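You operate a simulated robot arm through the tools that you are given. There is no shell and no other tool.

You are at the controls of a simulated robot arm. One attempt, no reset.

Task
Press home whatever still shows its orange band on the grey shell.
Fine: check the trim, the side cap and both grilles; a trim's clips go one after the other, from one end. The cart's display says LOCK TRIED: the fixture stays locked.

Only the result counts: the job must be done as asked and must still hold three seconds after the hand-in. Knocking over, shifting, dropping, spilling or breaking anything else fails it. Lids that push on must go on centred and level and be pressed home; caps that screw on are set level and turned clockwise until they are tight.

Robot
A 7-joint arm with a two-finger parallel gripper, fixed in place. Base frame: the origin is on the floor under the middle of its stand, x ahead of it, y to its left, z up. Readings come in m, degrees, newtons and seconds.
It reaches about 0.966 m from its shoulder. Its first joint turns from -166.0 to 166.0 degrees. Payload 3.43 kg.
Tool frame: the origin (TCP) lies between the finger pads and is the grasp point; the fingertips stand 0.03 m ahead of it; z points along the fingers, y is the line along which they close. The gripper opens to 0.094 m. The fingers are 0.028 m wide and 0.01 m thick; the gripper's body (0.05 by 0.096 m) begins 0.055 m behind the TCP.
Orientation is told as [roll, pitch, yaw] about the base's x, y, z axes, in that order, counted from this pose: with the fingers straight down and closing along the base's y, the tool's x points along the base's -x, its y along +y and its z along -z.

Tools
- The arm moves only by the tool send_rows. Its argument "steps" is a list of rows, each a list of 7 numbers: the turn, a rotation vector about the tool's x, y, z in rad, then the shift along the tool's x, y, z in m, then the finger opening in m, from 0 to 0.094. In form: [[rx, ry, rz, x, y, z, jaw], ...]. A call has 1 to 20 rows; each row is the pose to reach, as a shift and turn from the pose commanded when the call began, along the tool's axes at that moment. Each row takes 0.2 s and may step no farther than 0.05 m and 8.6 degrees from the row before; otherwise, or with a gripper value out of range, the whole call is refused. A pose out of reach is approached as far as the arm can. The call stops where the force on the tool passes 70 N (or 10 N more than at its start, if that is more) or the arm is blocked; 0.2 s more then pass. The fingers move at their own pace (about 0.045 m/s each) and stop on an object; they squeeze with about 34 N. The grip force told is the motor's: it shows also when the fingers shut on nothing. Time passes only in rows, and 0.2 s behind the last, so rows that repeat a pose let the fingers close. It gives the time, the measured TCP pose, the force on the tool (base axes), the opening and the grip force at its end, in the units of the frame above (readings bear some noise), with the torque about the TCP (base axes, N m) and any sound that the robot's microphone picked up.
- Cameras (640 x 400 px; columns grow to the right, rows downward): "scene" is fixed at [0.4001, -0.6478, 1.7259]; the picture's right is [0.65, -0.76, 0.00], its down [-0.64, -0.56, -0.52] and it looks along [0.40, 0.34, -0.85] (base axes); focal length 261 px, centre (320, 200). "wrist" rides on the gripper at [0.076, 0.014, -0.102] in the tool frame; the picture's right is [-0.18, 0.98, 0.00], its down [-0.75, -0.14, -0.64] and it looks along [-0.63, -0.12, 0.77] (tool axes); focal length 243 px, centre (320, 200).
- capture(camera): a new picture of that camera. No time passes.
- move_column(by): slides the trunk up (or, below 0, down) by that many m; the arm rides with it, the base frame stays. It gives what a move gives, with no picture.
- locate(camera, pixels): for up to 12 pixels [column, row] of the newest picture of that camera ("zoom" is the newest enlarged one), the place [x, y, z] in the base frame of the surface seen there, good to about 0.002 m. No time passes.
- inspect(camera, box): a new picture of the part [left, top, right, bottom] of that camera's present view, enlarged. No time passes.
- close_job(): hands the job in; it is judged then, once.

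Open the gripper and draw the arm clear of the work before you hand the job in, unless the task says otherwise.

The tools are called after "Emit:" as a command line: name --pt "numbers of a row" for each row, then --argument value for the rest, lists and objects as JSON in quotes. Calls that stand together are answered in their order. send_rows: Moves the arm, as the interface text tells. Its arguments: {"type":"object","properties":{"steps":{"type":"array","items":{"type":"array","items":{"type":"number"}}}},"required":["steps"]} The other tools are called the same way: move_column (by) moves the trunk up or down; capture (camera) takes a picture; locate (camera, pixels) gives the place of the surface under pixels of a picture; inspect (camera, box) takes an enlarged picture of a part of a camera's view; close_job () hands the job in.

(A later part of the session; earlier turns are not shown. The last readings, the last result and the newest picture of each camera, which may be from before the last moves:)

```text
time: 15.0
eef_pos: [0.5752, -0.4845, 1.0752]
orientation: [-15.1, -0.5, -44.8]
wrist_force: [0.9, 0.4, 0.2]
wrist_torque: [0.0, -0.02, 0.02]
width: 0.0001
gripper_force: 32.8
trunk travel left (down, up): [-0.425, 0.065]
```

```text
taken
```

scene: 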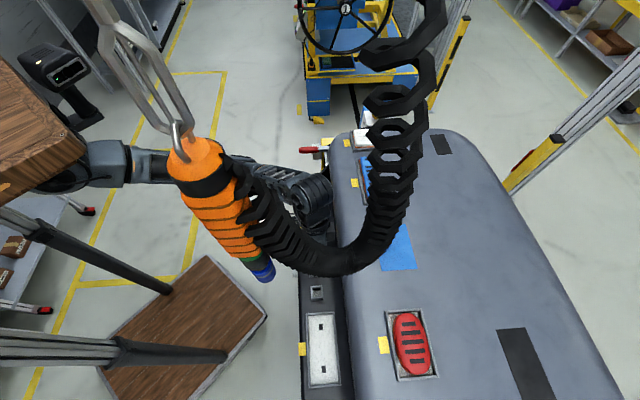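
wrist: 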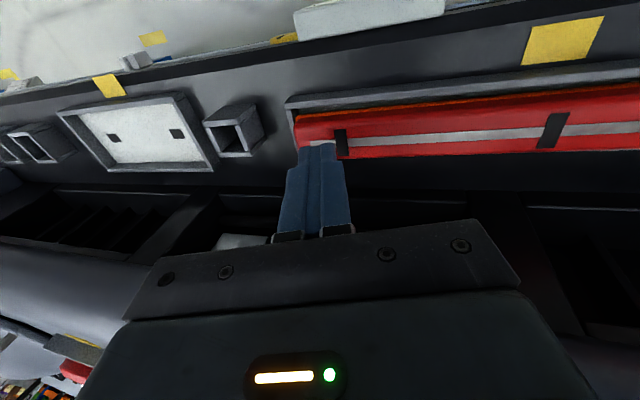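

The tip is over the left end near clip mark A at (340,140). I press straight down (base z) in small rows.

Emit:
send_rows --pt "0 0 0 0 0.0041 0.0097 0" --pt "0 0 0 0 0.0056 0.0155 0" --pt "0 0 0 0 0.0067 0.0193 0" --pt "0 0 0 0 0.0072 0.0213 0" --pt "0 0 0 0 0.0077 0.0232 0" --pt "0 0 0 0 0.008 0.0246 0"

```text
time: 16.4
eef_pos: [0.5773, -0.4832, 1.0506]
orientation: [-15.2, -0.7, -44.7]
wrist_force: [3.2, -0.4, 20.7]
wrist_torque: [0.05, -0.06, -0.02]
width: 0.0
gripper_force: 32.5
trunk travel left (down, up): [-0.425, 0.065]
```

20.7 N at tip z≈1.019 – clip A has moved down. I push 3 mm further in small rows to be sure it is home.

Emit:
send_rows --pt "0 0 0 0 0.0003 0.001 0" --pt "0 0 0 0 0.0005 0.002 0" --pt "0 0 0 0 0.0008 0.003 0"

Emit:
capture --camera "wrist"

```text
time: 17.2
eef_pos: [0.5773, -0.4837, 1.0501]
orientation: [-15.3, -0.9, -45.0]
wrist_force: [-1.5, 2.7, 59.4]
wrist_torque: [0.2, 0.05, -0.01]
width: 0.0001
gripper_force: 33.0
trunk travel left (down, up): [-0.425, 0.065]
```

```text
taken
```

wrist: 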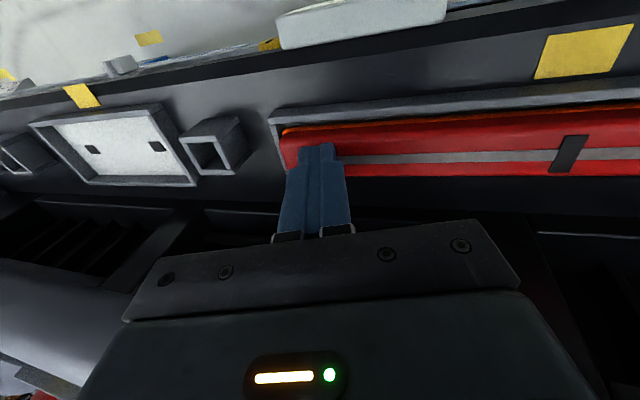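

Firm 59 N at tip ≈1.018: A is against its stop. I retreat up and back toward B, away from the hose, and check the whole trim.

Emit:
send_rows --pt "0 0 0 0 -0.0091 -0.0338 0" --pt "-0.087 0 0 0 0.017 -0.0719 0" --pt "-0.173 0 0 0 0.0443 -0.105 0" --pt "-0.26 0 0 0 0.0655 -0.1418 0" --pt "-0.26 0 0 0 0.0578 -0.1708 0" --pt "-0.26 0 0 0 0.0578 -0.1708 0"

Emit:
capture --camera "wrist"

```text
time: 18.6
eef_pos: [0.6474, -0.4135, 1.1958]
orientation: [-0.3, -0.5, -44.8]
wrist_force: [-0.1, -0.2, -0.8]
wrist_torque: [0.0, 0.03, -0.02]
width: 0.0001
gripper_force: 33.4
trunk travel left (down, up): [-0.425, 0.065]
```

```text
taken
```

wrist: 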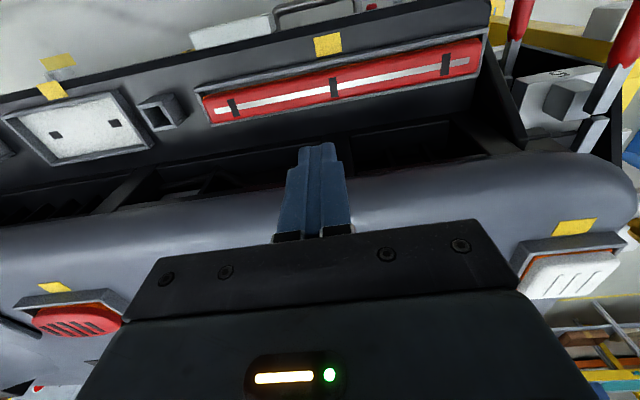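

Emit:
inspect --camera "wrist" --box '[180, 20, 500, 140]'

Emit:
locate --camera "wrist" --pixels '[[235, 108], [334, 87], [445, 65], [215, 110], [285, 97], [390, 76], [468, 60], [300, 80], [420, 50], [85, 325], [60, 315], [575, 270]]'

Emit:
inspect --camera "wrist" --box '[480, 180, 640, 320]'

Emit:
inspect --camera "wrist" --box '[0, 250, 140, 370]'

```text
2.00 times, centred on (340, 80) of wrist
```

zoom: 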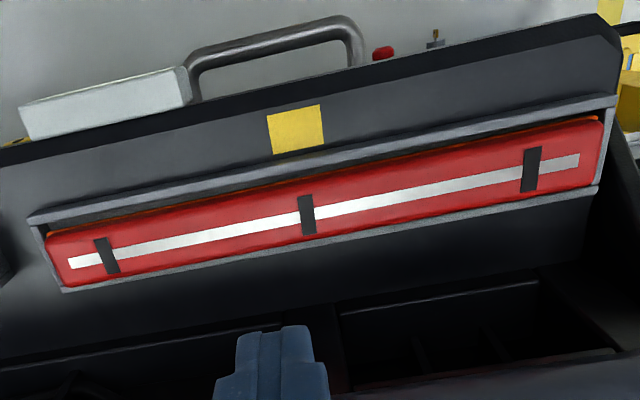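

```text
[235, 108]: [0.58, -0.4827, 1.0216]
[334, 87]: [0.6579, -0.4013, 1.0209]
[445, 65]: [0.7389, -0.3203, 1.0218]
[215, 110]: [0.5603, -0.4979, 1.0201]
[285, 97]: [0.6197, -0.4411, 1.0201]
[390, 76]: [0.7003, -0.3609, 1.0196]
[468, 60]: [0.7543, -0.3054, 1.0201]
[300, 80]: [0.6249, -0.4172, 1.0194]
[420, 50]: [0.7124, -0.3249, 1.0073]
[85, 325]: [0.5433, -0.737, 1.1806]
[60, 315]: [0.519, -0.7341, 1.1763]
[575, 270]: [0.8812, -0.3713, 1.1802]
```

```text
2.86 times, centred on (560, 250) of wrist
```

zoom: 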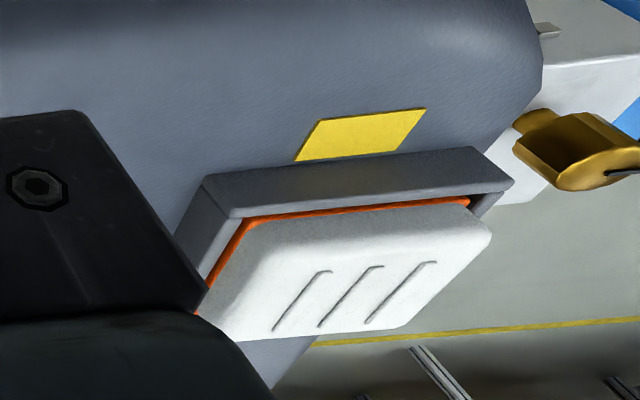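

```text
3.33 times, centred on (70, 310) of wrist
```

zoom: 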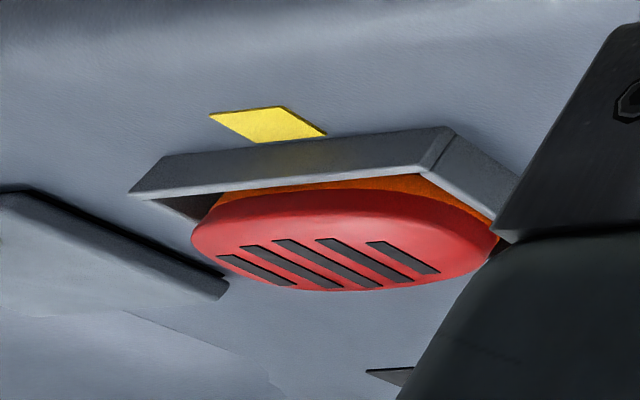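

The trim is now level at ~1.0205 along its whole length. I zoom tightly on its near edge to see how much orange remains.

Emit:
inspect --camera "wrist" --box '[195, 60, 345, 140]'

Emit:
inspect --camera "wrist" --box '[340, 30, 490, 110]'

```text
4.27 times, centred on (270, 100) of wrist
```

zoom: 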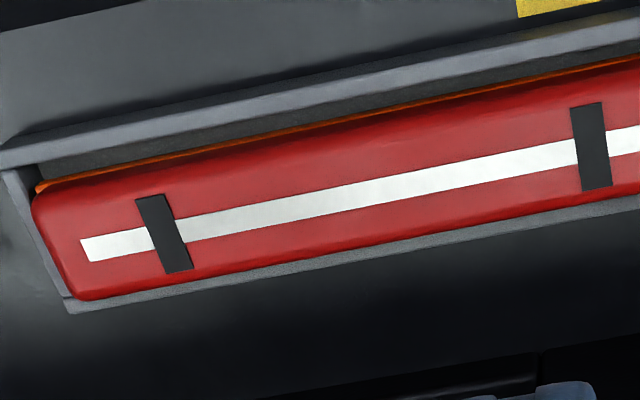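

```text
4.27 times, centred on (415, 70) of wrist
```

zoom: 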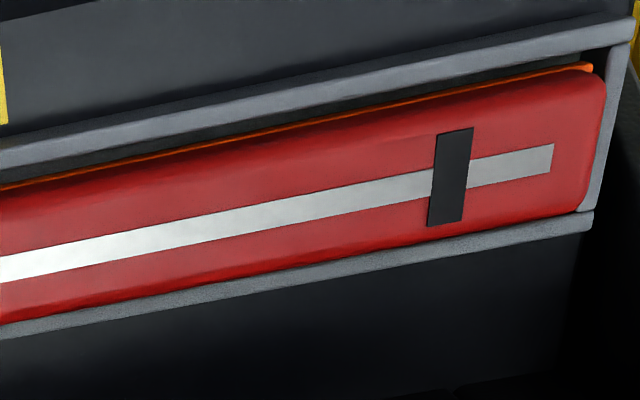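

I measure the height of the remaining orange line against the frame rim.

Emit:
locate --camera "zoom" --pixels '[[300, 128], [400, 107], [500, 86], [588, 68], [150, 158], [300, 118], [300, 95], [300, 150], [400, 230], [300, 290], [595, 120], [620, 100]]'

```text
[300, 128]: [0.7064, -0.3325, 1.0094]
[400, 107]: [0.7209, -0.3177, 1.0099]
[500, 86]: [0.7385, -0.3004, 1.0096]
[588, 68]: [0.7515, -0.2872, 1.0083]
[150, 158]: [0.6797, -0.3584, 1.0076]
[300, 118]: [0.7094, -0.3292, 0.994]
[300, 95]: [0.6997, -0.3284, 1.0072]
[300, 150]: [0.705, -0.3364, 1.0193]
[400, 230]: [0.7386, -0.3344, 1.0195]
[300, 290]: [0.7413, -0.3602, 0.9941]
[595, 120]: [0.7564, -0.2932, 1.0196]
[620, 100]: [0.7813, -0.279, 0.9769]
```

Orange measures ~1.009 against a rim of ~1.007, all within 2 mm, so I need a low-angle view to tell if it still peeks above the rim. I back off toward the robot and look across the trim.

Emit:
send_rows --pt "0 -0.087 0 0.038 0.014 0.0075 0" --pt "0 -0.173 0 0.077 0.028 0.015 0" --pt "0 -0.26 0 0.115 0.042 0.0225 0" --pt "0 -0.347 0 0.153 0.057 0.03 0" --pt "0 -0.433 0 0.192 0.071 0.0375 0" --pt "0 -0.52 0 0.23 0.085 0.045 0" --pt "0 -0.52 0 0.23 0.085 0.045 0"

Emit:
capture --camera "wrist"

```text
time: 20.2
eef_pos: [0.6203, -0.2414, 1.1606]
orientation: [-0.3, -30.2, -44.8]
wrist_force: [0.2, -0.1, -0.1]
wrist_torque: [-0.01, -0.07, -0.01]
width: 0.0
gripper_force: 33.0
out of reach, approached as far as the arm can: row 5, 6, 7
trunk travel left (down, up): [-0.425, 0.065]
```

```text
taken
```

wrist: 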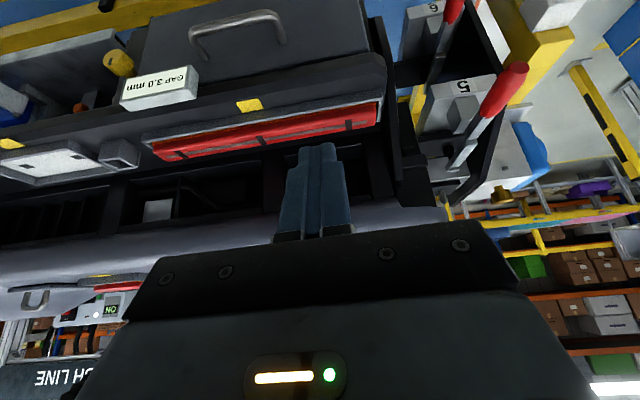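

Arm folded to its near limit, but the view works: trim at (265,128). Zooming in for orange.

Emit:
inspect --camera "wrist" --box '[140, 80, 270, 170]'

Emit:
inspect --camera "wrist" --box '[255, 80, 395, 170]'

```text
4.44 times, centred on (205, 125) of wrist
```

zoom: 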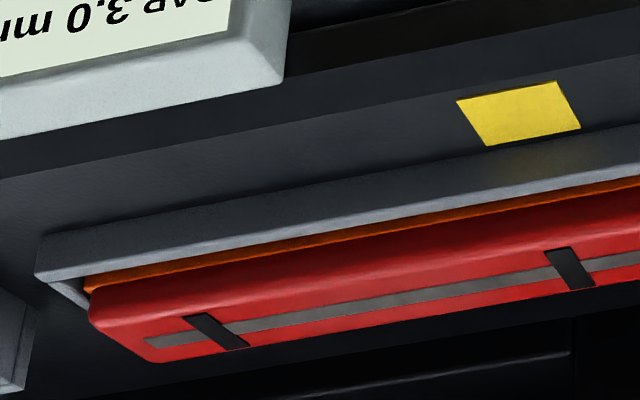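

```text
4.44 times, centred on (325, 125) of wrist
```

zoom: 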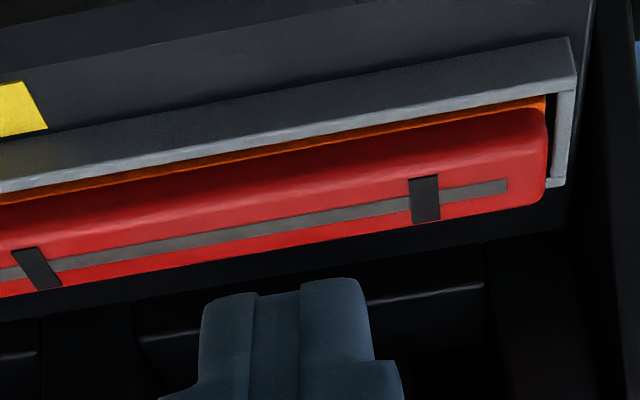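

A little orange is visible in the gap at ~37° depression, which may just be the recessed band; all three clips sit at the same hard stop. I'll use the other parts as comparison: first I rise 0.15 m to clear the shell.

Emit:
send_rows --pt "0 0 0 -0.0189 0 -0.0324 0" --pt "0 0 0 -0.0378 0 -0.0648 0" --pt "0 0 0 -0.0566 0 -0.0972 0" --pt "0 0 0 -0.0755 0 -0.1296 0" --pt "0 0 0 -0.0755 0 -0.1296 0"

```text
time: 21.4
eef_pos: [0.6228, -0.239, 1.3092]
orientation: [-0.4, -30.3, -44.7]
wrist_force: [-0.1, -0.1, -0.6]
wrist_torque: [0.01, 0.0, -0.02]
width: 0.0
gripper_force: 33.0
trunk travel left (down, up): [-0.425, 0.065]
```

Now at z 1.309 over the trim. I move out above the white cap at about (0.86,-0.36,1.32) while turning the tool vertical.

Emit:
send_rows --pt "0 0.0754 0 -0.032 0.0117 0.0169 0" --pt "0 0.1509 0 -0.064 0.0234 0.0337 0" --pt "0 0.2263 0 -0.0961 0.0351 0.0506 0" --pt "0 0.3017 0 -0.1281 0.0469 0.0674 0" --pt "0 0.3771 0 -0.1601 0.0586 0.0843 0" --pt "0 0.4526 0 -0.1922 0.0703 0.1011 0" --pt "0 0.528 0 -0.2242 0.082 0.118 0" --pt "0 0.528 0 -0.2242 0.082 0.118 0"

Emit:
capture --camera "wrist"

Emit:
capture --camera "scene"

```text
time: 23.2
eef_pos: [0.8577, -0.3593, 1.3191]
orientation: [-0.2, 0.0, -45.0]
wrist_force: [0.1, -0.3, -0.6]
wrist_torque: [0.0, 0.0, 0.0]
width: 0.0002
gripper_force: 32.8
trunk travel left (down, up): [-0.425, 0.065]
```

```text
taken
```

wrist: 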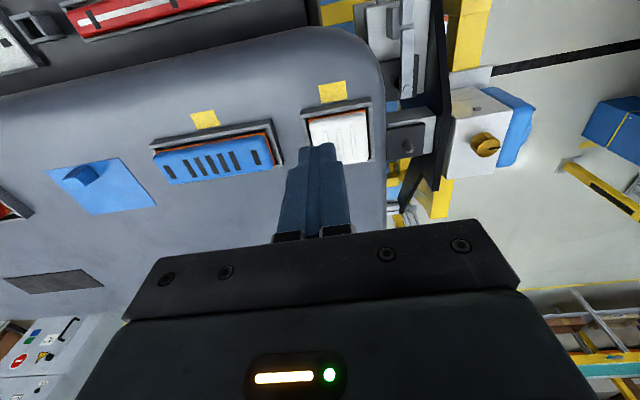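

```text
taken
```

scene: 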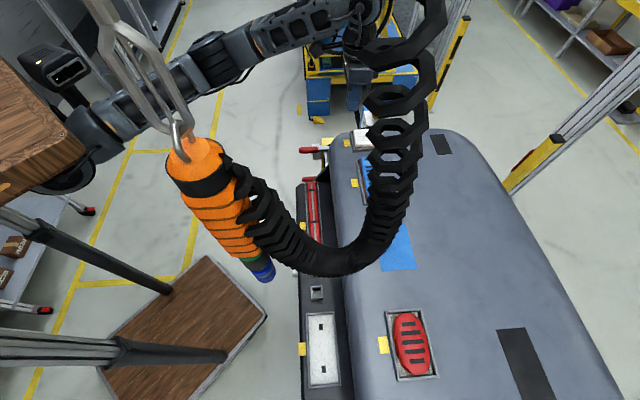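

Reached with the tool vertical. The white cap is at (340,135), blue grille at (215,158); zooming on both and on the trim.

Emit:
inspect --camera "wrist" --box '[280, 70, 400, 170]'

Emit:
locate --camera "zoom" --pixels '[[170, 200], [150, 195], [445, 170], [470, 350], [180, 280], [300, 180], [300, 260], [400, 260], [250, 135], [470, 150], [160, 240], [440, 300]]'

Emit:
inspect --camera "wrist" --box '[140, 100, 300, 220]'

Emit:
locate --camera "zoom" --pixels '[[60, 225], [100, 335], [500, 135], [535, 265], [300, 180], [300, 280], [150, 260], [450, 200], [300, 240], [65, 190], [525, 120], [300, 130]]'

Emit:
inspect --camera "wrist" --box '[60, 0, 240, 60]'

```text
4.00 times, centred on (340, 120) of wrist
```

zoom: 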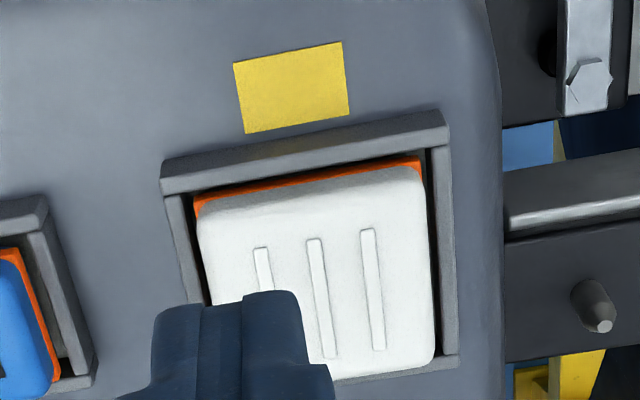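

```text
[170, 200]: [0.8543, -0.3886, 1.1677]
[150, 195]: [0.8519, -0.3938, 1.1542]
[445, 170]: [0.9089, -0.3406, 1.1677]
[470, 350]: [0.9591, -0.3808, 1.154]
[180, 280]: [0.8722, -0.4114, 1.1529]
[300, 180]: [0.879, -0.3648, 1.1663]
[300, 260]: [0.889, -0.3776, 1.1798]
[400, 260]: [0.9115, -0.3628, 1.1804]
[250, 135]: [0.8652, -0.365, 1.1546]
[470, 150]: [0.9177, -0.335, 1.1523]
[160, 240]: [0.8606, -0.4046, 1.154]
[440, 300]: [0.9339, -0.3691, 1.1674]
```

```text
3.33 times, centred on (220, 160) of wrist
```

zoom: 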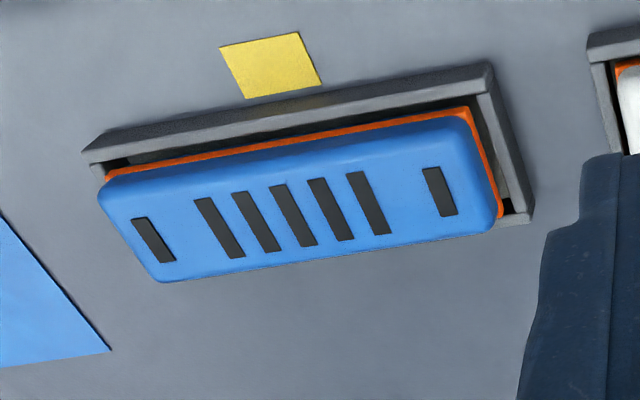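

```text
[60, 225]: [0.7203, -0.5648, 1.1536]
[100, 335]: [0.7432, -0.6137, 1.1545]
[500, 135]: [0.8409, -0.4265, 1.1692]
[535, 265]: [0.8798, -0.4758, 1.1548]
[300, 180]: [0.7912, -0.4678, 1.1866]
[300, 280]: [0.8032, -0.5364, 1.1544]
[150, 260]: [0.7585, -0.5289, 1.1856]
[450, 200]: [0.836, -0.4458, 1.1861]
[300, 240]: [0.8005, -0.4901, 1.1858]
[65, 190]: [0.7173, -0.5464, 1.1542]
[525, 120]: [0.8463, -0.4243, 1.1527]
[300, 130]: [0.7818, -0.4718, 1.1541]
```

```text
3.56 times, centred on (150, 30) of wrist
```

zoom: 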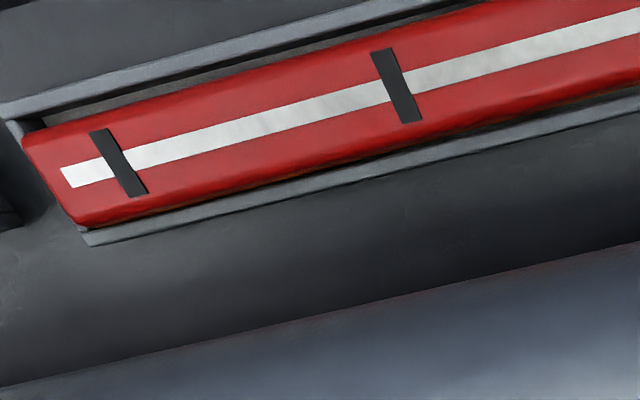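

The blue grille has a mark at each end plus five middle slots; the white cap has three ribs. I'll re-zoom on the cap to find its centre from the middle rib.

Emit:
inspect --camera "wrist" --box '[280, 70, 400, 170]'

Emit:
locate --camera "zoom" --pixels '[[315, 242], [328, 355], [321, 295], [212, 215], [410, 180], [428, 360], [265, 250], [370, 232], [380, 345], [400, 300], [230, 260], [340, 375]]'

Emit:
inspect --camera "wrist" --box '[140, 100, 300, 220]'

Emit:
locate --camera "zoom" --pixels '[[152, 240], [220, 227], [258, 221], [293, 215], [331, 209], [369, 202], [440, 191], [115, 190], [165, 275], [460, 130], [490, 220], [290, 160]]'

```text
4.00 times, centred on (340, 120) of wrist
```

zoom: 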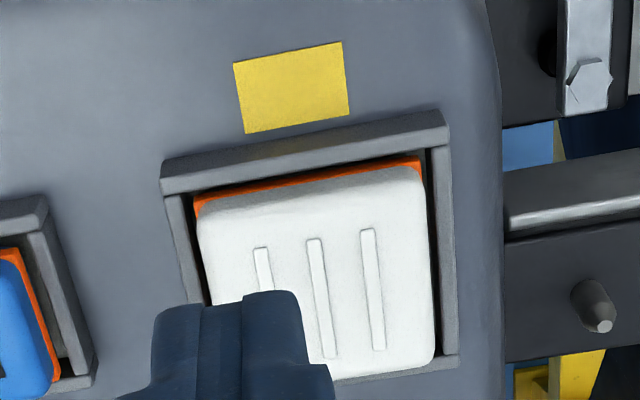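

```text
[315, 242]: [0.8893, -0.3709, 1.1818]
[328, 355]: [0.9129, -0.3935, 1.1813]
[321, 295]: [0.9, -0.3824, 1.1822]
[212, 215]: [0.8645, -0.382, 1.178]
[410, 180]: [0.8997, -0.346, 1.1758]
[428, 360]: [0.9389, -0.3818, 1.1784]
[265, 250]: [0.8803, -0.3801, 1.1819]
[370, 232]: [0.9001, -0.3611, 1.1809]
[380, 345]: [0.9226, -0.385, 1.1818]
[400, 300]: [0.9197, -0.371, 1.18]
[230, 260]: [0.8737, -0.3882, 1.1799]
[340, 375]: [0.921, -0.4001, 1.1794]
```

```text
3.33 times, centred on (220, 160) of wrist
```

zoom: 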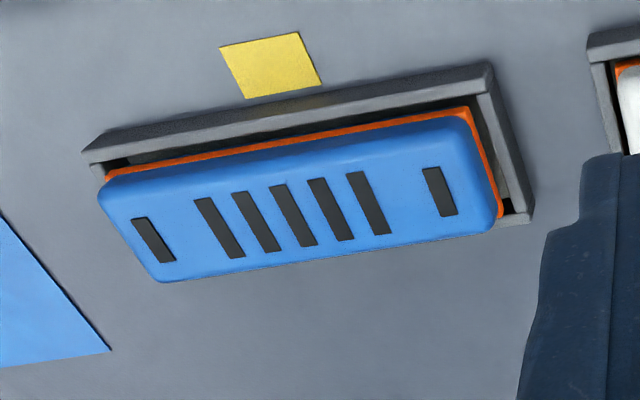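

```text
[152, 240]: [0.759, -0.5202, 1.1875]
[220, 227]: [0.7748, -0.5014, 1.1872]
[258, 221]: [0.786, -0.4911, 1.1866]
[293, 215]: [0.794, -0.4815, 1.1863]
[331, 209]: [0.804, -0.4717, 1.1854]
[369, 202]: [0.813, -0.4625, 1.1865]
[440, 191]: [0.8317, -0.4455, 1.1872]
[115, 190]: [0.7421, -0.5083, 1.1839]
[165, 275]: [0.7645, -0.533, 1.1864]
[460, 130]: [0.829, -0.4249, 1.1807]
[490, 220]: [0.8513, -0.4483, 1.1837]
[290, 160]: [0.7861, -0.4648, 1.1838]
```

White cap centre W ≈ (0.901,-0.382), top ≈1.181; blue grille end marks P (0.759,-0.520) and Q (0.832,-0.4455), top ≈1.1865. I move over the cap, tip ~24 mm above it.

Emit:
send_rows --pt "0 0 0 -0.0156 0.0049 0.028 0" --pt "0 0 0 -0.0311 0.0097 0.056 0" --pt "0 0 0 -0.0467 0.0146 0.084 0" --pt "0 0 0 -0.0467 0.0146 0.084 0"

Emit:
capture --camera "wrist"

```text
time: 24.2
eef_pos: [0.9005, -0.384, 1.234]
orientation: [-0.3, 0.0, -44.8]
wrist_force: [0.1, -0.4, -0.9]
wrist_torque: [-0.04, 0.0, 0.0]
width: 0.0002
gripper_force: 33.1
trunk travel left (down, up): [-0.425, 0.065]
```

```text
taken
```

wrist: 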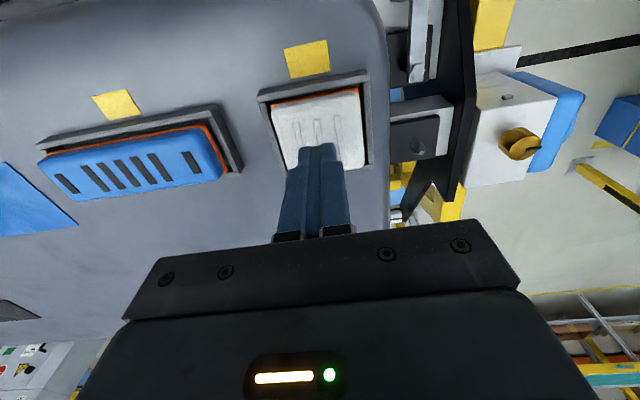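

Fingers are over the cap centre (315,140). Pressing down slowly in 2 mm rows.

Emit:
send_rows --pt "0 0 0 0 0 0.012 0" --pt "0 0 0 0 0 0.019 0" --pt "0 0 0 0 0 0.022 0" --pt "0 0 0 0 0 0.024 0" --pt "0 0 0 0 0 0.026 0"

```text
time: 25.4
eef_pos: [0.9025, -0.3822, 1.2104]
orientation: [-0.2, -0.1, -44.9]
wrist_force: [0.9, 2.9, 15.4]
wrist_torque: [0.1, -0.03, 0.0]
width: 0.0
gripper_force: 32.7
trunk travel left (down, up): [-0.425, 0.065]
```

Contact with 15 N at TCP z 1.210. I keep pressing in 1.5 mm rows.

Emit:
send_rows --pt "0 0 0 0 0 0.0015 0" --pt "0 0 0 0 0 0.003 0"

```text
time: 26.0
eef_pos: [0.9018, -0.3829, 1.2101]
orientation: [-0.2, -0.4, -44.9]
wrist_force: [5.5, 0.1, 41.8]
wrist_torque: [0.12, -0.09, 0.12]
width: 0.0
gripper_force: 33.3
trunk travel left (down, up): [-0.425, 0.065]
```

Emit:
send_rows --pt "0 0 0 0 0 0.001 0" --pt "0 0 0 0 0 0.002 0"

Emit:
inspect --camera "wrist" --box '[240, 50, 400, 170]'

```text
time: 26.6
eef_pos: [0.9015, -0.3824, 1.2098]
orientation: [0.0, -0.6, -45.0]
wrist_force: [9.9, -0.3, 58.6]
wrist_torque: [0.13, -0.15, 0.04]
width: 0.0002
gripper_force: 32.8
trunk travel left (down, up): [-0.425, 0.065]
```

```text
3.33 times, centred on (320, 110) of wrist
```

zoom: 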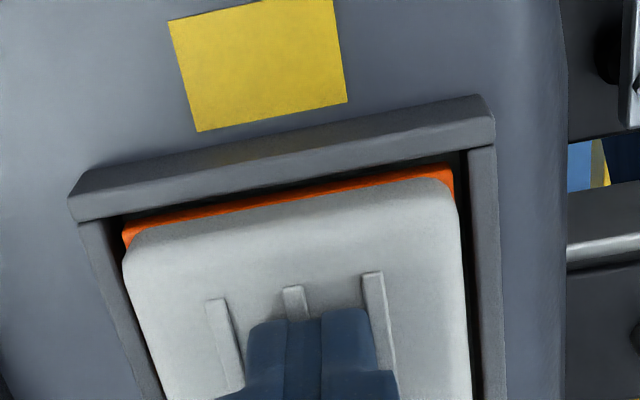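

The white cap does not yield at 59 N (z unchanged), and its top is 12.5 mm above its rim – the same as the trim now that it is seated (12.9 mm). I lift off and measure orange and rim heights on the cap.

Emit:
send_rows --pt "0 0 0 0 0 -0.02 0" --pt "0 0 0 0 0 -0.05 0" --pt "0 0 0 0.03 -0.03 -0.08 0" --pt "0 0 0 0.03 -0.06 -0.09 0" --pt "0 0 0 0.03 -0.06 -0.09 0"

Emit:
capture --camera "wrist"

```text
refused: row 3 steps farther than a row can; nothing moved
```

```text
taken
```

wrist: 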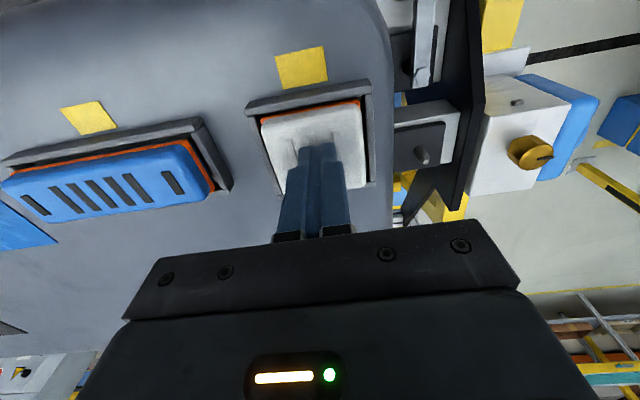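

The row was too long and nothing moved; I resend with shorter steps to lift off the cap.

Emit:
send_rows --pt "0 0 0 0 0 -0.02 0" --pt "0 0 0 0 0 -0.05 0" --pt "0 0 0 0.02 -0.02 -0.08 0" --pt "0 0 0 0.03 -0.05 -0.09 0" --pt "0 0 0 0.03 -0.06 -0.09 0" --pt "0 0 0 0.03 -0.06 -0.09 0"

Emit:
capture --camera "wrist"

```text
time: 28.0
eef_pos: [0.8377, -0.4047, 1.2937]
orientation: [-0.3, 0.0, -44.8]
wrist_force: [-0.6, 0.4, -1.2]
wrist_torque: [0.04, 0.02, 0.0]
width: 0.0
gripper_force: 32.9
trunk travel left (down, up): [-0.425, 0.065]
```

```text
taken
```

wrist: 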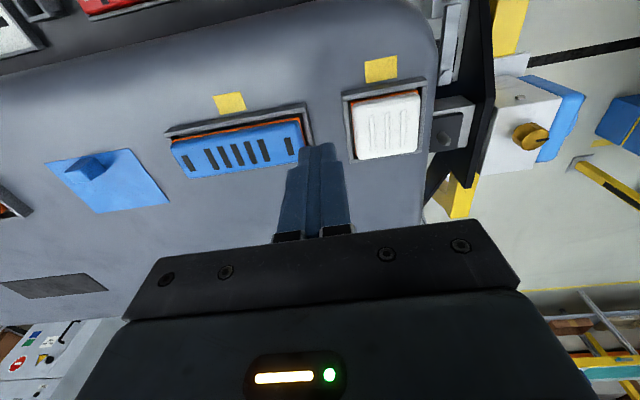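

Emit:
inspect --camera "wrist" --box '[330, 60, 450, 170]'

Emit:
locate --camera "zoom" --pixels '[[130, 170], [250, 140], [400, 115], [470, 105], [300, 160], [300, 128], [300, 100], [320, 250], [140, 220], [200, 158], [350, 150], [480, 130]]'

Emit:
inspect --camera "wrist" --box '[150, 80, 320, 190]'

```text
3.64 times, centred on (390, 115) of wrist
```

zoom: 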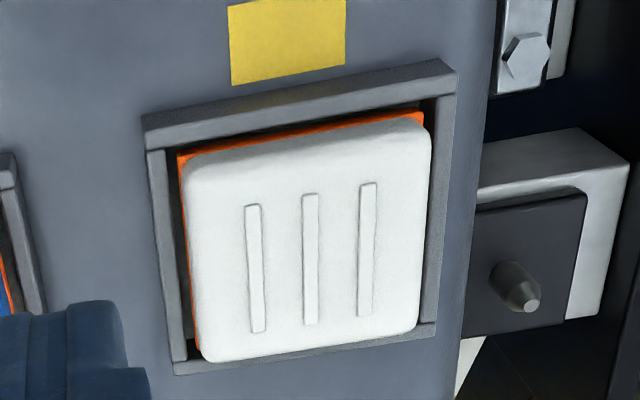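

```text
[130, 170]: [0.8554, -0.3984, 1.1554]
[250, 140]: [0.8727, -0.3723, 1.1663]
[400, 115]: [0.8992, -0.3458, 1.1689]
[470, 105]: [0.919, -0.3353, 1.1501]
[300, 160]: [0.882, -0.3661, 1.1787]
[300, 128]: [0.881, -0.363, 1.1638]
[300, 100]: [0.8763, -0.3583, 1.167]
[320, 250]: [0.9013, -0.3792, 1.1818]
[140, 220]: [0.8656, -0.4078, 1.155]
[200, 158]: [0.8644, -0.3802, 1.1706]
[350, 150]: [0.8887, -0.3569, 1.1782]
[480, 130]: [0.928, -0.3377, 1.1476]
```

```text
3.64 times, centred on (235, 135) of wrist
```

zoom: 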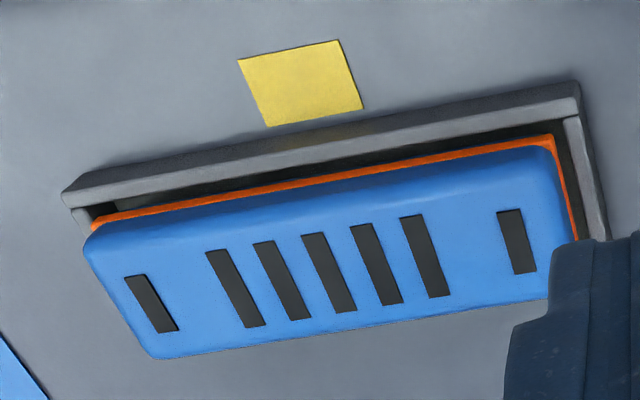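

The cap's orange sits at rim height (1.166–1.169 vs 1.167), while blue's top is ~19 mm above its rim, clearly raised. To judge properly I take a low, nearly horizontal look from the robot side.

Emit:
send_rows --pt "0 -0.1396 0 0.0255 -0.0023 0.0 0" --pt "0 -0.2791 0 0.051 -0.0047 0.0 0" --pt "0 -0.4187 0 0.0765 -0.007 0.01 0" --pt "0 -0.5583 0 0.102 -0.0093 0.0235 0" --pt "0 -0.6979 0 0.1275 -0.0116 0.0352 0" --pt "0 -0.8374 0 0.153 -0.014 0.047 0" --pt "0 -0.977 0 0.1785 -0.0163 0.0587 0" --pt "0 -0.977 0 0.1785 -0.0163 0.0587 0"

Emit:
capture --camera "wrist"

```text
time: 29.8
eef_pos: [0.6993, -0.2884, 1.2346]
orientation: [-0.3, -56.1, -44.6]
wrist_force: [-0.1, -0.5, -0.5]
wrist_torque: [-0.01, 0.0, 0.0]
width: 0.0
gripper_force: 32.2
trunk travel left (down, up): [-0.425, 0.065]
```

```text
taken
```

wrist: 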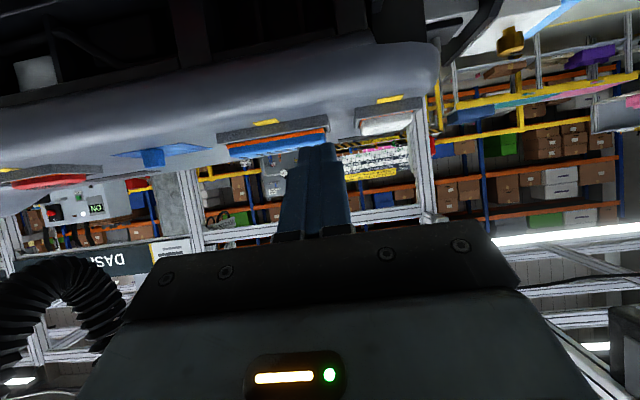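

A very telling low view: I zoom on the blue grille (280,140), the white cap (388,122) and the red grille (45,180).

Emit:
inspect --camera "wrist" --box '[200, 90, 440, 190]'

Emit:
inspect --camera "wrist" --box '[0, 140, 130, 240]'

Emit:
inspect --camera "wrist" --box '[340, 80, 440, 150]'

```text
2.67 times, centred on (320, 140) of wrist
```

zoom: 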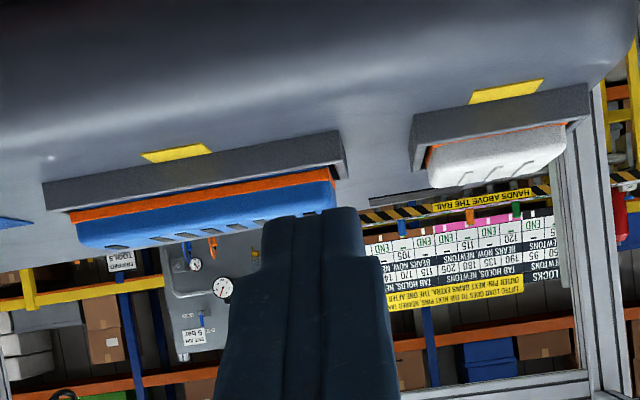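

```text
4.00 times, centred on (65, 190) of wrist
```

zoom: 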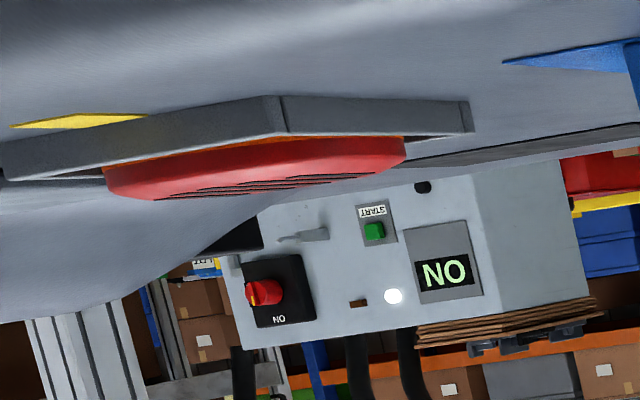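

```text
5.71 times, centred on (390, 115) of wrist
```

zoom: 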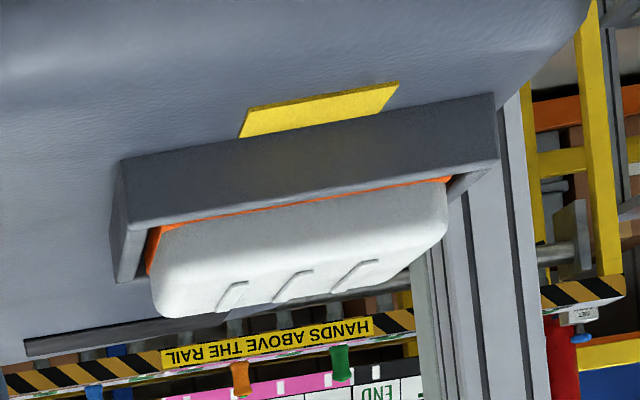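

There is a sign on the back wall around (375,160) with force figures; I read it enlarged, since it may matter for the presses.

Emit:
inspect --camera "wrist" --box '[335, 135, 415, 185]'

Emit:
inspect --camera "wrist" --box '[255, 140, 305, 200]'

```text
8.00 times, centred on (375, 160) of wrist
```

zoom: 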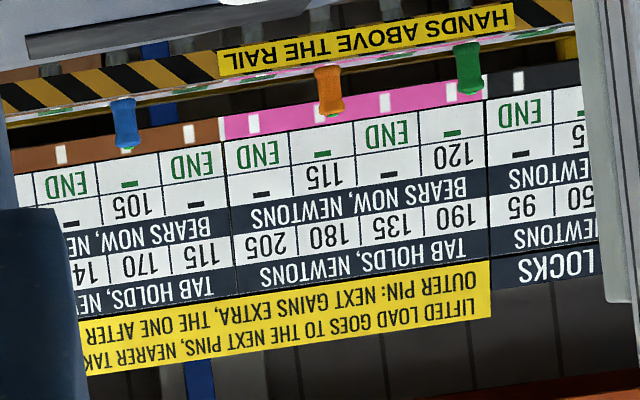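

```text
6.67 times, centred on (280, 170) of wrist
```

zoom: 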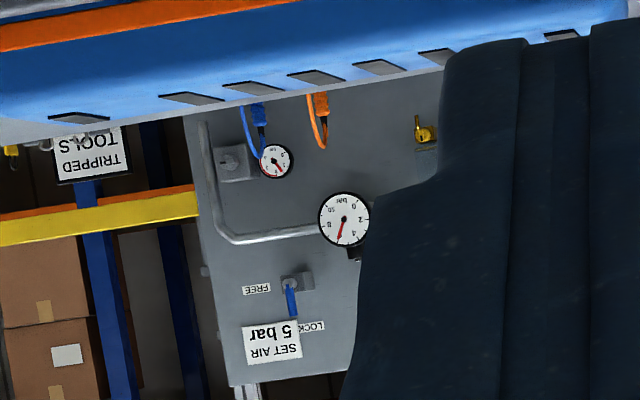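

The wall sign concerns pins and tabs, not these parts. The blue grille is the one clearly raised (≈6 mm of orange above the rim), so I move above its centre (0.795,-0.483) with the tool vertical.

Emit:
send_rows --pt "0 0.1224 0 -0.018 -0.0087 0.0189 0" --pt "0 0.2448 0 -0.036 -0.0174 0.0377 0" --pt "0 0.3671 0 -0.054 -0.0261 0.0566 0" --pt "0 0.4895 0 -0.072 -0.0348 0.0754 0" --pt "0 0.6119 0 -0.09 -0.0435 0.0943 0" --pt "0 0.7343 0 -0.108 -0.0522 0.1131 0" --pt "0 0.8566 0 -0.126 -0.0609 0.132 0" --pt "0 0.979 0 -0.144 -0.0696 0.1508 0" --pt "0 0.979 0 -0.144 -0.0696 0.1508 0"

Emit:
capture --camera "wrist"

Emit:
capture --camera "scene"

```text
time: 31.8
eef_pos: [0.796, -0.4836, 1.2711]
orientation: [-0.2, 0.1, -45.0]
wrist_force: [-0.4, 0.5, 0.1]
wrist_torque: [-0.01, 0.01, 0.01]
width: 0.0
gripper_force: 32.8
trunk travel left (down, up): [-0.425, 0.065]
```

```text
taken
```

wrist: 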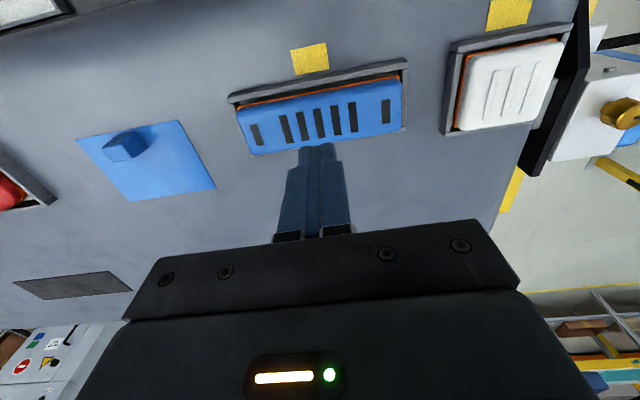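

```text
taken
```

scene: 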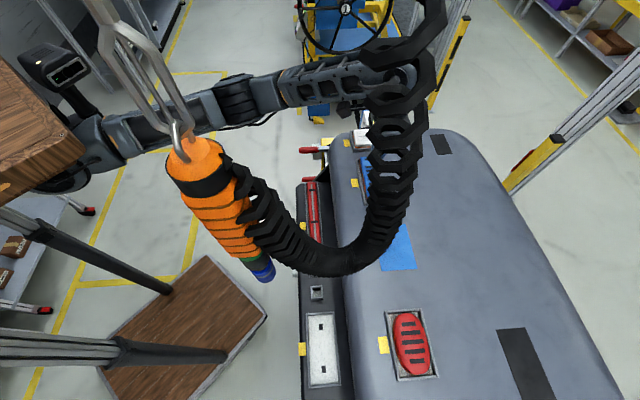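

The blue grille lies at (320,115) in the wrist view. I re-measure it and its rim before pressing.

Emit:
inspect --camera "wrist" --box '[220, 50, 420, 170]'

Emit:
locate --camera "zoom" --pixels '[[116, 270], [208, 250], [264, 240], [318, 232], [370, 222], [424, 214], [530, 196], [60, 190], [100, 310], [560, 115], [580, 240], [300, 120]]'

```text
3.20 times, centred on (320, 110) of wrist
```

zoom: 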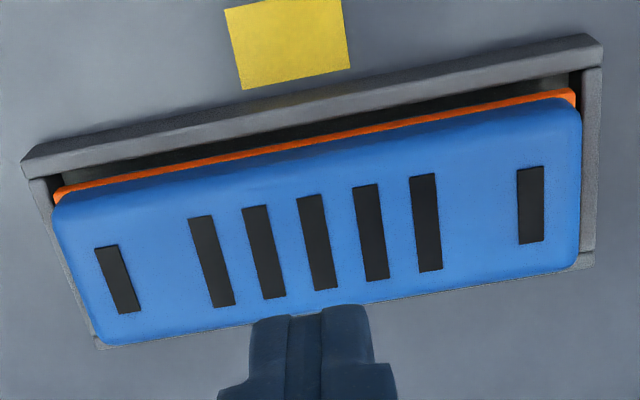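

```text
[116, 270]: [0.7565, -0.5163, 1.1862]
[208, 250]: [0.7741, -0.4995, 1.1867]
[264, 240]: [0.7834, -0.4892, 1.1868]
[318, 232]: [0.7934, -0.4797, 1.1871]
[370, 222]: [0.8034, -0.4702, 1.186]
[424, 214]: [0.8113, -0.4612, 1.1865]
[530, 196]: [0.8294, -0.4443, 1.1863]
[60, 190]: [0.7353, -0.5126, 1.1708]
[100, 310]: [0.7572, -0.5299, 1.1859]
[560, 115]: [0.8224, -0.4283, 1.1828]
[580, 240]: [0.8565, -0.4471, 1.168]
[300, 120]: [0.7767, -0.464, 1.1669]
```

Centre slot ≈(0.795,-0.482), top 1.1865, rim ≈1.167–1.168. I press the centre first, slowly.

Emit:
send_rows --pt "0 0 0 0 0 0.03 0" --pt "0 0 0 0 0 0.045 0" --pt "0 0 0 0 0 0.051 0" --pt "0 0 0 0 0 0.054 0" --pt "0 0 0 0 0 0.056 0" --pt "0 0 0 0 0 0.0575 0"

```text
time: 33.2
eef_pos: [0.797, -0.4833, 1.2133]
orientation: [-0.1, -0.1, -44.8]
wrist_force: [-0.4, 0.0, 4.9]
wrist_torque: [-0.05, 0.02, -0.03]
width: 0.0
gripper_force: 32.7
trunk travel left (down, up): [-0.425, 0.065]
```

Only 5 N at TCP z 1.213 (tip 1.183, part already following). Continuing in 1.5 mm rows.

Emit:
send_rows --pt "0 0 0 0 0 0.0015 0" --pt "0 0 0 0 0 0.003 0"

```text
time: 33.8
eef_pos: [0.7986, -0.4837, 1.2099]
orientation: [-0.2, 0.0, -44.9]
wrist_force: [-0.2, 3.8, 13.6]
wrist_torque: [0.13, 0.02, 0.01]
width: 0.0
gripper_force: 33.1
trunk travel left (down, up): [-0.425, 0.065]
```

13.6 N at tip ≈1.180, so it has gone down ~6 mm. I continue to see if it bottoms.

Emit:
send_rows --pt "0 0 0 0 0 0.0015 0" --pt "0 0 0 0 0 0.003 0" --pt "0 0 0 0 0 0.004 0"

Emit:
inspect --camera "wrist" --box '[180, 50, 420, 190]'

```text
time: 34.6
eef_pos: [0.7972, -0.4824, 1.2103]
orientation: [-0.2, -0.4, -44.8]
wrist_force: [16.6, -1.7, 50.6]
wrist_torque: [0.14, -0.37, -0.05]
width: 0.0001
gripper_force: 33.0
trunk travel left (down, up): [-0.425, 0.065]
```

```text
2.67 times, centred on (300, 120) of wrist
```

zoom: 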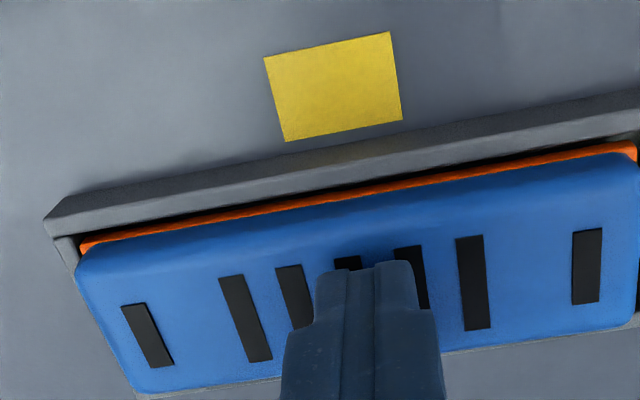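

50 N at tip ≈1.180 – a firm stop. I lift off and check both ends of the blue grille.

Emit:
send_rows --pt "0 0 0 0 0 -0.02 0" --pt "0 0 0 0 0 -0.045 0" --pt "0 0 0 0 0 -0.07 0" --pt "0 0 0 0 0 -0.07 0"

Emit:
inspect --camera "wrist" --box '[220, 50, 420, 170]'

Emit:
locate --camera "zoom" --pixels '[[116, 275], [208, 255], [264, 245], [318, 237], [370, 227], [424, 219], [530, 201], [80, 210], [100, 310], [550, 135], [580, 240], [300, 120]]'

```text
time: 35.6
eef_pos: [0.7966, -0.4843, 1.274]
orientation: [-0.2, 0.1, -44.8]
wrist_force: [-0.3, 0.2, -0.2]
wrist_torque: [-0.01, 0.0, -0.02]
width: 0.0001
gripper_force: 33.0
trunk travel left (down, up): [-0.425, 0.065]
```

```text
3.20 times, centred on (320, 110) of wrist
```

zoom: 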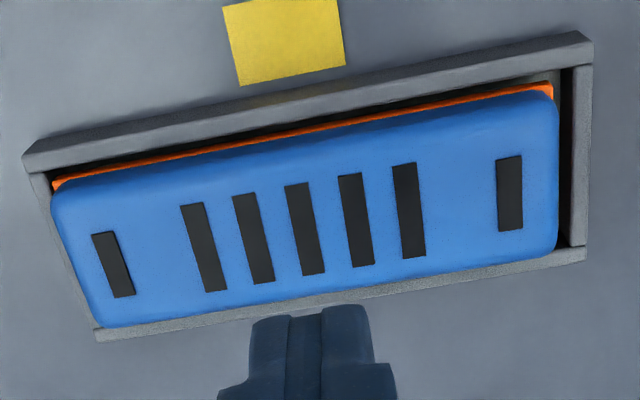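

```text
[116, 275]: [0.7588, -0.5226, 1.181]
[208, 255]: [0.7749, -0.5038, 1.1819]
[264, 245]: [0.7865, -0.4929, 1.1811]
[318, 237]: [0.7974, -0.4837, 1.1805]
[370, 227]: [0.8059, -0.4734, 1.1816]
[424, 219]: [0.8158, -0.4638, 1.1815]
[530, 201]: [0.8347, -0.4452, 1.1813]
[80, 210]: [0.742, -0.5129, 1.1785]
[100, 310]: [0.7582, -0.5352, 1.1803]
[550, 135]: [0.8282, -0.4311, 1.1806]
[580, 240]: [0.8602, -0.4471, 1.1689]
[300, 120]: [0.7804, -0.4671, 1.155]
```

The blue grille went down evenly to 1.181 (both ends level), the same height over the rim as the white cap and the red grille. Now I look at the red grille from a low angle under the hose, staying clear of it.

Emit:
send_rows --pt "0.032 -0.1193 0.0601 0.0186 -0.0126 0.002 0" --pt "0.0639 -0.2386 0.1202 0.0373 -0.0252 0.005 0" --pt "0.0959 -0.3579 0.1803 0.0559 -0.0377 0.01 0" --pt "0.1279 -0.4772 0.2405 0.0745 -0.0503 0.016 0" --pt "0.1598 -0.5964 0.3006 0.0931 -0.0629 0.022 0" --pt "0.1918 -0.7157 0.3607 0.1118 -0.0755 0.028 0" --pt "0.2237 -0.835 0.4208 0.1304 -0.088 0.034 0" --pt "0.2557 -0.9543 0.4809 0.149 -0.1006 0.039 0" --pt "0.2557 -0.9543 0.4809 0.149 -0.1006 0.039 0"

Emit:
capture --camera "wrist"

Emit:
capture --camera "scene"

```text
time: 37.6
eef_pos: [0.6182, -0.4503, 1.236]
orientation: [-0.4, -56.1, -74.5]
wrist_force: [0.0, 0.3, -0.9]
wrist_torque: [-0.02, 0.0, 0.04]
width: 0.0001
gripper_force: 32.8
trunk travel left (down, up): [-0.425, 0.065]
```

```text
taken
```

wrist: 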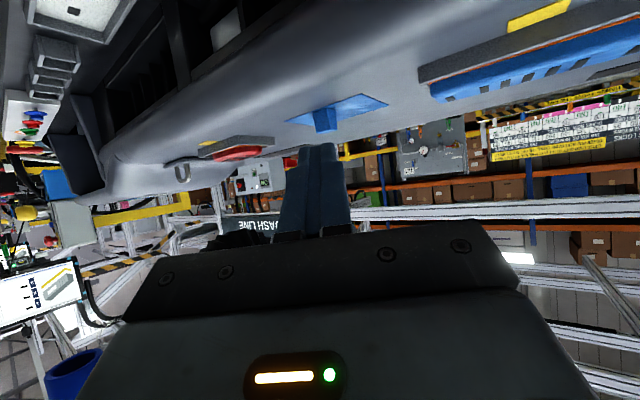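

```text
taken
```

scene: 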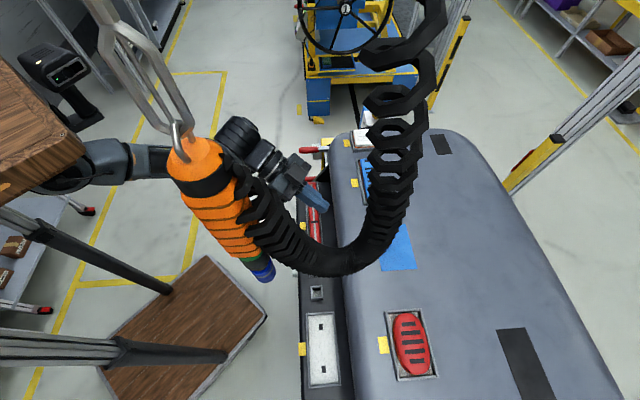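

From this low angle I zoom on the blue grille (530,65), the red grille (237,150), and the display at (40,290).

Emit:
inspect --camera "wrist" --box '[400, 0, 640, 140]'

Emit:
inspect --camera "wrist" --box '[180, 120, 290, 190]'

Emit:
inspect --camera "wrist" --box '[0, 250, 110, 340]'

Emit:
inspect --camera "wrist" --box '[0, 0, 160, 120]'

```text
2.67 times, centred on (520, 70) of wrist
```

zoom: 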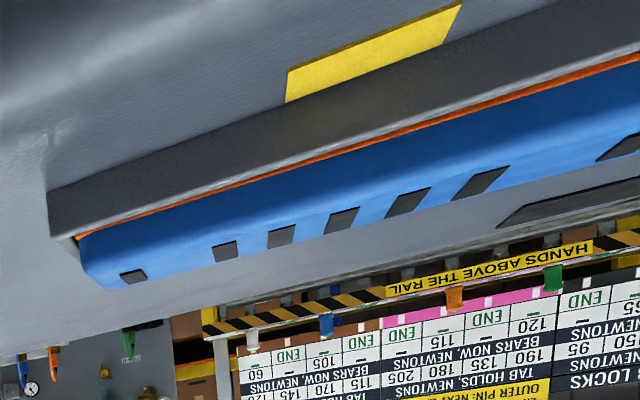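

```text
5.71 times, centred on (235, 155) of wrist
```

zoom: 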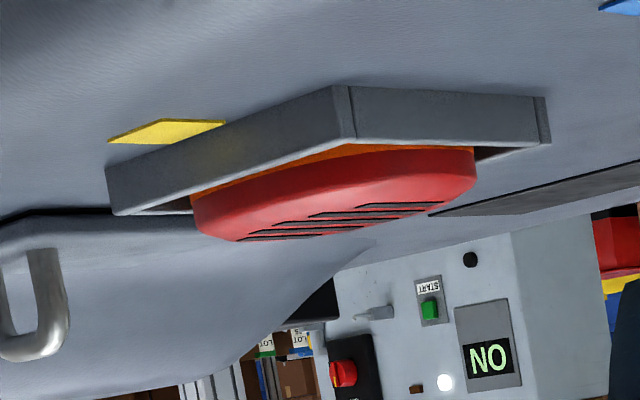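

```text
4.44 times, centred on (55, 295) of wrist
```

zoom: 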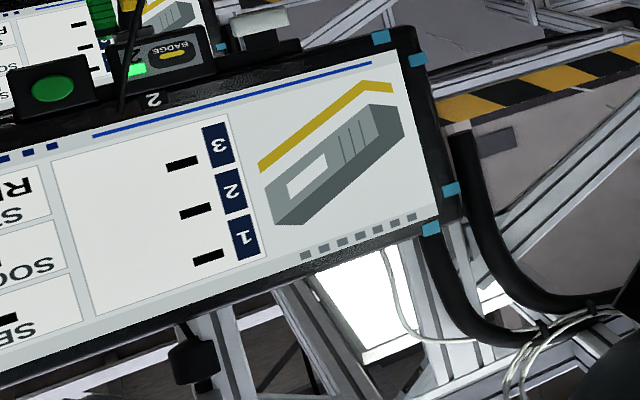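

```text
3.33 times, centred on (80, 60) of wrist
```

zoom: 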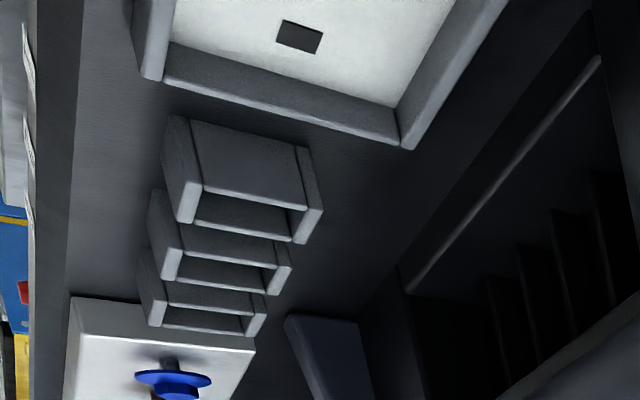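

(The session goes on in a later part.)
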